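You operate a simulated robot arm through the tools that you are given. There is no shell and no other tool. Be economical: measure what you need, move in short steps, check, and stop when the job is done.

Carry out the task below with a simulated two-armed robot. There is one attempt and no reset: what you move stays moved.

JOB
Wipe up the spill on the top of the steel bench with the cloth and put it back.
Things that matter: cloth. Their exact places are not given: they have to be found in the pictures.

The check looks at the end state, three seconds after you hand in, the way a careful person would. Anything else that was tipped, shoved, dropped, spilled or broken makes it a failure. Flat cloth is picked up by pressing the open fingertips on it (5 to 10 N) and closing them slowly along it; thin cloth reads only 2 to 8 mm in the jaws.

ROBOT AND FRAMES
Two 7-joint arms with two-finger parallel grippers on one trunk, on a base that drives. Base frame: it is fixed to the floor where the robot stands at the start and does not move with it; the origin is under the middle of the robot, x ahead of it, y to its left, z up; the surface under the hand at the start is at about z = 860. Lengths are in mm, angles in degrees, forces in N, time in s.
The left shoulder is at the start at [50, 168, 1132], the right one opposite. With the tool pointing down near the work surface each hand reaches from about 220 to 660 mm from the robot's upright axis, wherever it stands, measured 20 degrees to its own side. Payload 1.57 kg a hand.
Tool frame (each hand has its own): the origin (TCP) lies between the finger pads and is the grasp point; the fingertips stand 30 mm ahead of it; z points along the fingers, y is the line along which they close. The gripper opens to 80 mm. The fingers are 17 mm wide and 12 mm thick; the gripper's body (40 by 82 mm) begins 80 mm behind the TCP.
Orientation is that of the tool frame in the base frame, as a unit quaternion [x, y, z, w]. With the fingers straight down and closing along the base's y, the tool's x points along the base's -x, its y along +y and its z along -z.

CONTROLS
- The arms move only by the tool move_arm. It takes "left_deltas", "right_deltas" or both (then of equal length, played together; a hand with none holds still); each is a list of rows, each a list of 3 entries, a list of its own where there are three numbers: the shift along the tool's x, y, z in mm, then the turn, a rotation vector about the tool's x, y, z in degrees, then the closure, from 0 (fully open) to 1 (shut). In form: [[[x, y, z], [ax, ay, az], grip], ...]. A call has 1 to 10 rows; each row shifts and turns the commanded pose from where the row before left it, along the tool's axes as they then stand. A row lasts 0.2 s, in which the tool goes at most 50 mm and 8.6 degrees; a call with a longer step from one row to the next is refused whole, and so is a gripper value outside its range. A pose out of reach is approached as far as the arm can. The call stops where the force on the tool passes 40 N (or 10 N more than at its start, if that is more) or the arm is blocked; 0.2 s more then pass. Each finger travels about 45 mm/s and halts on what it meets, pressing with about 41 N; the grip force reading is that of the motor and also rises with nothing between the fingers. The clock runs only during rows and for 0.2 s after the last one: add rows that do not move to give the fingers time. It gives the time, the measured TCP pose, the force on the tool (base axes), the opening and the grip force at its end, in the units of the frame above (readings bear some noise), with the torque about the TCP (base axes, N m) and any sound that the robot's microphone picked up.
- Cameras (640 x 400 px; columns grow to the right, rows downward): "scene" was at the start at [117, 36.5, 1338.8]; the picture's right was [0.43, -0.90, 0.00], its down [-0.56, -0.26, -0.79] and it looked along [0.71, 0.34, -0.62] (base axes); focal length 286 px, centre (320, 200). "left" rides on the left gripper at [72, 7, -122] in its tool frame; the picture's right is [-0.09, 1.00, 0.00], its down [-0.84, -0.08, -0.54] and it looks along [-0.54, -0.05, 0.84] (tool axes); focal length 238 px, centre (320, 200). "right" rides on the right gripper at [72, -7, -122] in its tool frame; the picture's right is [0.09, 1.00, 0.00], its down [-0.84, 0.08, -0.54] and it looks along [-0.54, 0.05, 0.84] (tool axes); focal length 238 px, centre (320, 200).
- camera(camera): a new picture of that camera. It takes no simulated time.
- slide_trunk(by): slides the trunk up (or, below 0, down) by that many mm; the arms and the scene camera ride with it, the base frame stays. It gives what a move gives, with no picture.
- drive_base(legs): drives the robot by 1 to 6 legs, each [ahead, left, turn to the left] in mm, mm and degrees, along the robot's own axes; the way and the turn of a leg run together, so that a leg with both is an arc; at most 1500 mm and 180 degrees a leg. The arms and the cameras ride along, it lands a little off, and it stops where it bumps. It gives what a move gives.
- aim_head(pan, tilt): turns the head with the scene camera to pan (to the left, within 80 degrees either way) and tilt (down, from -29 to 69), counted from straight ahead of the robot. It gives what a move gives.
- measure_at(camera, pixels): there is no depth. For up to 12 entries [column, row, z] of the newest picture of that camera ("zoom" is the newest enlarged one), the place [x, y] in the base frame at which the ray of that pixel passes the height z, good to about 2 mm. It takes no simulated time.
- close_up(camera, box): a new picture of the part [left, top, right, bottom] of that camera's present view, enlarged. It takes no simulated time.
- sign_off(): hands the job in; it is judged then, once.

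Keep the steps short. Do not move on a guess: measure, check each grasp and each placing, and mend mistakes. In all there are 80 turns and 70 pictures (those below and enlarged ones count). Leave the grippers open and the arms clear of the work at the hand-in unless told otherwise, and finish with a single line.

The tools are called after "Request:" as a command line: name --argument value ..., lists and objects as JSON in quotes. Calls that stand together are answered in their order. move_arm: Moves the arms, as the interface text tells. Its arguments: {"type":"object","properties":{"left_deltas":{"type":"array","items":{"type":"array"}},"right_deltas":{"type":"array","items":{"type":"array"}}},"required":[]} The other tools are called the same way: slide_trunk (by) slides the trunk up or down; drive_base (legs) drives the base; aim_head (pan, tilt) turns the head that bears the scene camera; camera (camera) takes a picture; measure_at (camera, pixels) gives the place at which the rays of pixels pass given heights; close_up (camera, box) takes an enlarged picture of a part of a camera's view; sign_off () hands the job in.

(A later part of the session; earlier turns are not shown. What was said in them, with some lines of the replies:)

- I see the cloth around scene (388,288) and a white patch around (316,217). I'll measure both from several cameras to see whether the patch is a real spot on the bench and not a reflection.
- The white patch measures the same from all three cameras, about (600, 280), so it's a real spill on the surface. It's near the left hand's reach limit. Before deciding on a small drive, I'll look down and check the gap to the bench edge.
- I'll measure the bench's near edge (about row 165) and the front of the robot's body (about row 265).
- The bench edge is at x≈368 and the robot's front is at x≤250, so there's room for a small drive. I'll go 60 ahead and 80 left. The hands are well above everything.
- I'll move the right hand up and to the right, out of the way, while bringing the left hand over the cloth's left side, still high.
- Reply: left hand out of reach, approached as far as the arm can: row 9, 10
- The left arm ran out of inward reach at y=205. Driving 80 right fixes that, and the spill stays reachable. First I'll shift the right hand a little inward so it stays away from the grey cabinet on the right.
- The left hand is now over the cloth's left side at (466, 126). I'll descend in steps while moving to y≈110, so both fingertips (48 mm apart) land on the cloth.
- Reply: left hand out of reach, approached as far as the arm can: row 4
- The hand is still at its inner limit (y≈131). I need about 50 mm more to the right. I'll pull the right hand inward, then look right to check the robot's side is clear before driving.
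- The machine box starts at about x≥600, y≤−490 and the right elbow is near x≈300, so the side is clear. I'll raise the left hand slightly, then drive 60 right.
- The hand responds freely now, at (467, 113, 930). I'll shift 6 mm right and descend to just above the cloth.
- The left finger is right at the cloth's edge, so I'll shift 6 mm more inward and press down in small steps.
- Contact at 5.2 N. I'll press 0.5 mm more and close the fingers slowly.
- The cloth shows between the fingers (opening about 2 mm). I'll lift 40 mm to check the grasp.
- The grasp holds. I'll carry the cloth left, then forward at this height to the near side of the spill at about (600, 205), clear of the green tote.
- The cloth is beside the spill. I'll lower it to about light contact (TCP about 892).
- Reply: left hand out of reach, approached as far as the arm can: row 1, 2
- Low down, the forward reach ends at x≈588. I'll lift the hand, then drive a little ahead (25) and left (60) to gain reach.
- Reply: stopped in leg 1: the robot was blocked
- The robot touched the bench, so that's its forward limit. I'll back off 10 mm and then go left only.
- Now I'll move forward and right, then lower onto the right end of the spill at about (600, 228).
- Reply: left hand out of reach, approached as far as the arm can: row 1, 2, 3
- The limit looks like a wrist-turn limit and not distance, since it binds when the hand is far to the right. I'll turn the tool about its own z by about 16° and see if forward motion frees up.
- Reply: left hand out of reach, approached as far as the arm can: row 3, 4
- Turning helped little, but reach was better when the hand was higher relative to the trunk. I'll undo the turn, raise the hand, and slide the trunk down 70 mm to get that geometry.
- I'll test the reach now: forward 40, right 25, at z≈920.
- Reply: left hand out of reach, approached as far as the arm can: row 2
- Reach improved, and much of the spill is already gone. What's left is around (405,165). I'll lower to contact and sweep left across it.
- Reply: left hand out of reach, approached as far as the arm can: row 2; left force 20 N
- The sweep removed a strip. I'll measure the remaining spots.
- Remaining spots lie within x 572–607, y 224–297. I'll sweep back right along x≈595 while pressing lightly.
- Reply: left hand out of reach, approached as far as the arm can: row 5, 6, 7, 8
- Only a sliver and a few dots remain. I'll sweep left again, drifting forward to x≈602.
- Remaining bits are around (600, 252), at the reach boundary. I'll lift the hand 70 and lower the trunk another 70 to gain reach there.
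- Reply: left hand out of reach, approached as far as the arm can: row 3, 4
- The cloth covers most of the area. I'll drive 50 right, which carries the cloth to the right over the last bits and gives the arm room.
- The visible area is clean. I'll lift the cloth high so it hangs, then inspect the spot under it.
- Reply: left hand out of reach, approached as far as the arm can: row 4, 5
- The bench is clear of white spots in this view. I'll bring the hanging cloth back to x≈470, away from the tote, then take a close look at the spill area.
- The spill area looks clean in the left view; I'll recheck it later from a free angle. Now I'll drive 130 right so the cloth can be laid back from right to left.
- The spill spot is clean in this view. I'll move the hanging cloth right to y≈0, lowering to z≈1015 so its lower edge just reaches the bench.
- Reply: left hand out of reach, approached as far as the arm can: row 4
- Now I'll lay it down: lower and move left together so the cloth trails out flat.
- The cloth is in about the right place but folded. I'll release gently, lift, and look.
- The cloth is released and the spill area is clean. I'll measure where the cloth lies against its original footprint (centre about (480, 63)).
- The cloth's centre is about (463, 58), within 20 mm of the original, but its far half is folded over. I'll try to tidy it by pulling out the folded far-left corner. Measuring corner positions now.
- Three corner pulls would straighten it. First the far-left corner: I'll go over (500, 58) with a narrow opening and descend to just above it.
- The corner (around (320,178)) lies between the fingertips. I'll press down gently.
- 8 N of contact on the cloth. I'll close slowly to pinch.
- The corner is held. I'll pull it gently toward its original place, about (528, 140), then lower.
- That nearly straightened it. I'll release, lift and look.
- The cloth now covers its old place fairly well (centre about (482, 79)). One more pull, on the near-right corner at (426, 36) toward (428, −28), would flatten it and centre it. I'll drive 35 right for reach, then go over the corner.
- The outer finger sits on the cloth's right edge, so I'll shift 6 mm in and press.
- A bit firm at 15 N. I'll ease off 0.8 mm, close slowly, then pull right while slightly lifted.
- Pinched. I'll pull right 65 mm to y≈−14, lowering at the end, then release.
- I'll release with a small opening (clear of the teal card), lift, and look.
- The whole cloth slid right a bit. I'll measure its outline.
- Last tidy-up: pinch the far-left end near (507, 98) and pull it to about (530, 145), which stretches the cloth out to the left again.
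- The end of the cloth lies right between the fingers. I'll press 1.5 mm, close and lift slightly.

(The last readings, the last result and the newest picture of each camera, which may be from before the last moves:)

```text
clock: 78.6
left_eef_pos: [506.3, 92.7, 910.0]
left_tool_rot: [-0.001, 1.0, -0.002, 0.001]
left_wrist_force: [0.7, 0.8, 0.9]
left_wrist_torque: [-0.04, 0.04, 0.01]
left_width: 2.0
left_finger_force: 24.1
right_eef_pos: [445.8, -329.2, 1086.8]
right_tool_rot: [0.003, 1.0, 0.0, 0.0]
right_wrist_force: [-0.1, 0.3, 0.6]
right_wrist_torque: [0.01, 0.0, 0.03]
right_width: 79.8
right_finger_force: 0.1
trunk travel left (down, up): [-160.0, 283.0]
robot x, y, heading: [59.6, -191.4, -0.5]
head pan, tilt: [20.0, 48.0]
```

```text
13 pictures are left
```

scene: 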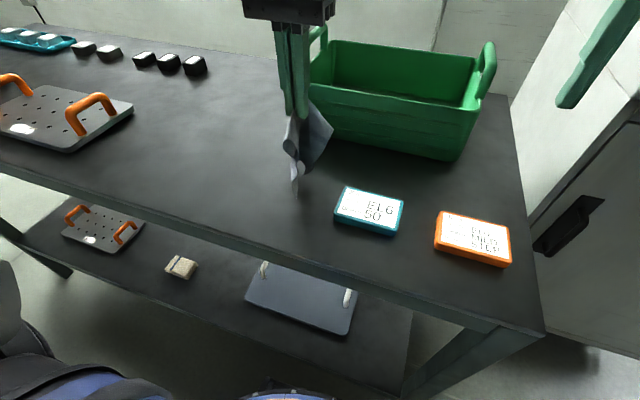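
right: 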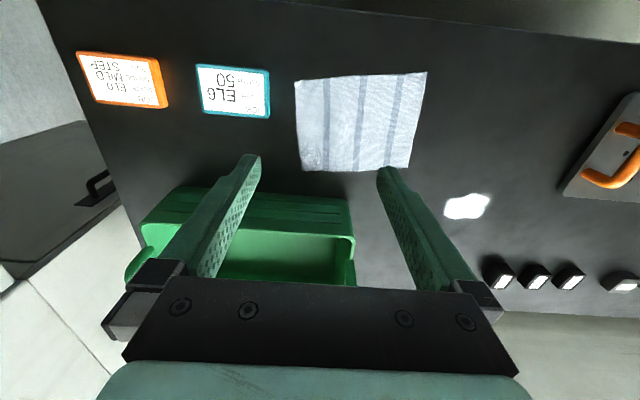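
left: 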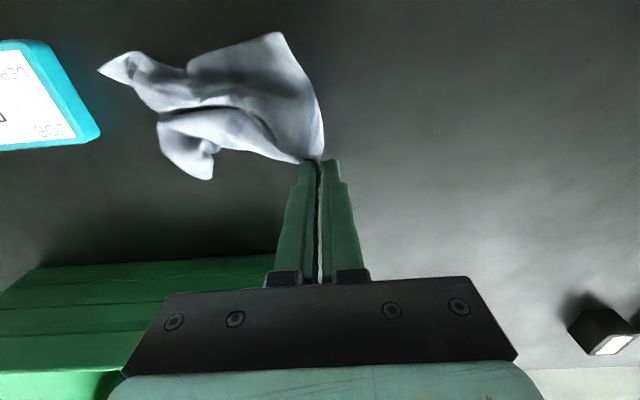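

Held. I'll pull to about (530, 145) and lower.

Request:
move_arm --left_deltas '[[[-5, 11, 0], [0, 0, 0], 1], [[-5, 11, 0], [0, 0, 0], 1], [[-5, 11, 4], [0, 0, 0], 1], [[-5, 11, 6], [0, 0, 0], 1], [[-4, 9, 5], [0, 0, 0], 1], [[0, 0, 3], [0, 0, 0], 1], [[0, 0, 0], [0, 0, 0], 1], [[0, 0, 0], [0, 0, 0], 0.85], [[0, 0, 0], [0, 0, 0], 0.7], [[0, 0, -10], [0, 0, 0], 0.7]]'

Request:
move_arm --left_deltas '[[[0, 0, -40], [0, 0, 0], 0.7], [[0, 0, -40], [0, 0, 0], 0.5], [[20, 30, -20], [0, 0, 0], 0.3], [[20, 30, 0], [0, 0, 0], 0], [[0, 0, 0], [0, 0, 0], 0], [[0, 0, 0], [0, 0, 0], 0]]'

Request:
close_up --camera "scene" --box '[150, 40, 450, 240]'

```text
clock: 80.8
left_eef_pos: [529.6, 146.3, 902.4]
left_tool_rot: [0.0, 1.0, -0.003, 0.002]
left_wrist_force: [0.1, 0.3, 0.4]
left_wrist_torque: [0.0, -0.01, -0.02]
left_width: 24.0
left_finger_force: 0.0
right_eef_pos: [446.4, -329.1, 1089.0]
right_tool_rot: [0.003, 1.0, 0.0, 0.0]
right_wrist_force: [0.4, -0.1, -0.5]
right_wrist_torque: [-0.02, -0.01, 0.01]
right_width: 80.0
right_finger_force: 0.2
trunk travel left (down, up): [-160.0, 283.0]
robot x, y, heading: [59.2, -188.7, -0.1]
head pan, tilt: [20.0, 48.0]
```

```text
clock: 82.2
left_eef_pos: [489.6, 206.2, 1001.9]
left_tool_rot: [0.0, 1.0, -0.003, 0.002]
left_wrist_force: [-1.0, 0.9, -0.4]
left_wrist_torque: [0.02, 0.03, 0.0]
left_width: 80.1
left_finger_force: 0.0
right_eef_pos: [445.9, -328.6, 1087.9]
right_tool_rot: [0.002, 1.0, 0.0, -0.001]
right_wrist_force: [0.1, 0.0, -0.5]
right_wrist_torque: [0.0, 0.02, 0.02]
right_width: 80.1
right_finger_force: 0.1
trunk travel left (down, up): [-160.0, 283.0]
robot x, y, heading: [59.3, -192.7, -0.1]
head pan, tilt: [20.0, 48.0]
```

```text
2.00 times, centred on (300, 140) of scene
```

zoom: 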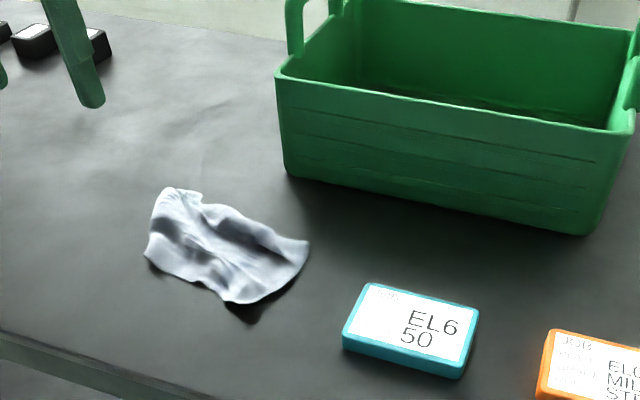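

Request:
measure_at --camera "zoom" --pixels '[[146, 255, 862], [168, 190, 866], [308, 243, 864], [240, 303, 862], [225, 245, 866], [260, 315, 860]]'

Request:
camera --camera "left"

Request:
camera --camera "scene"

```text
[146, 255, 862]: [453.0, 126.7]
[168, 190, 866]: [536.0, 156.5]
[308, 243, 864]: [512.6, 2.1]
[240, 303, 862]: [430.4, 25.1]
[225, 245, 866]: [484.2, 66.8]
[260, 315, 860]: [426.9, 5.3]
```

```text
11 pictures are left
```

left: 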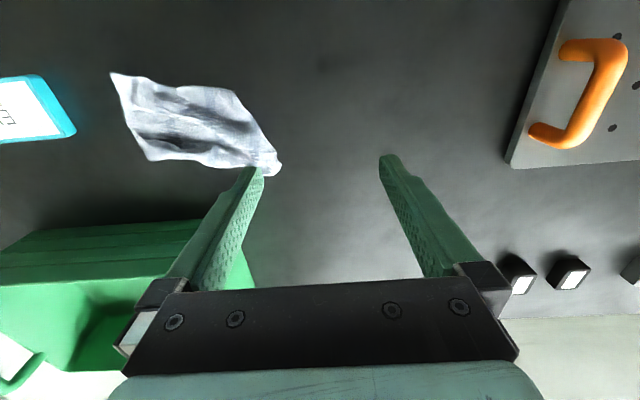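

```text
10 pictures are left
```

scene: 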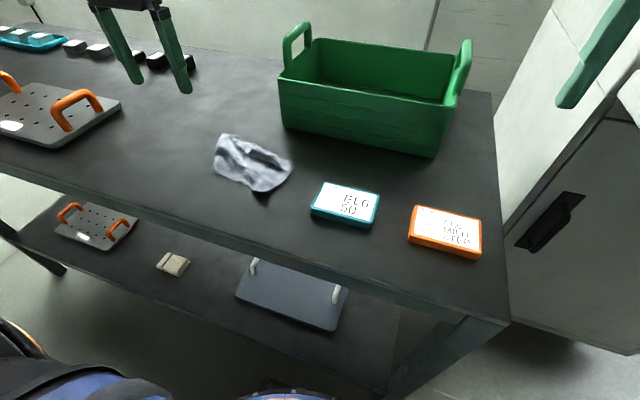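

The cloth lies spread out, centre about (484, 70) against the original (480, 63). Nothing else has been disturbed. I'll raise the left arm clear and make a last check of the spill spot.

Request:
move_arm --left_deltas '[[[20, 0, -25], [0, 0, 0], 0], [[20, 0, -25], [0, 0, 0], 0], [[20, 0, -25], [0, 0, 0], 0], [[10, 0, -20], [0, 0, 0], 0], [[0, 0, 0], [0, 0, 0], 0]]'

Request:
camera --camera "left"

Request:
close_up --camera "scene" --box '[60, 20, 360, 220]'

```text
clock: 83.4
left_eef_pos: [419.0, 207.1, 1096.7]
left_tool_rot: [0.0, 1.0, -0.003, 0.002]
left_wrist_force: [-0.4, -0.2, 0.0]
left_wrist_torque: [0.0, -0.03, 0.0]
left_width: 79.7
left_finger_force: 0.0
right_eef_pos: [445.4, -328.9, 1087.3]
right_tool_rot: [0.003, 1.0, 0.0, 0.0]
right_wrist_force: [0.3, 0.1, 0.4]
right_wrist_torque: [0.0, -0.03, 0.03]
right_width: 80.0
right_finger_force: 0.1
trunk travel left (down, up): [-160.0, 283.0]
robot x, y, heading: [58.2, -192.9, -0.4]
head pan, tilt: [20.0, 48.0]
```

```text
9 pictures are left
```

left: 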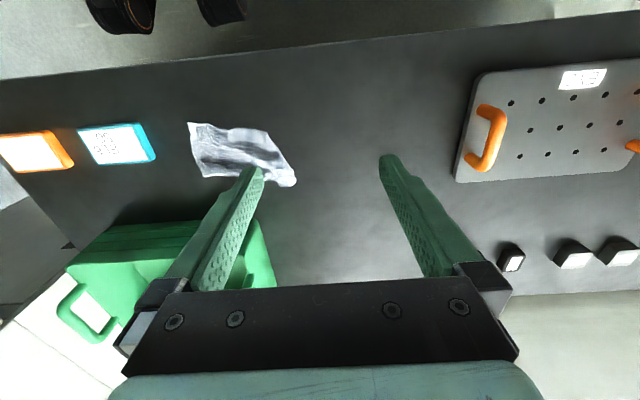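

```text
2.00 times, centred on (210, 120) of scene
```

zoom: 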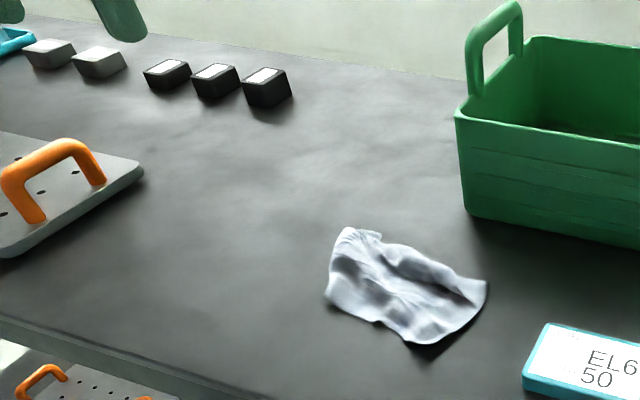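

The spill spot is clean, the cloth is back in place, the arms are clear and both grippers are open. Handing in.

Request:
sign_off

```text
The job is handed in.
```

The spill is wiped up and the cloth is back within about 10 mm of where it started, spread out but slightly wrinkled; nothing else on the bench looks disturbed.
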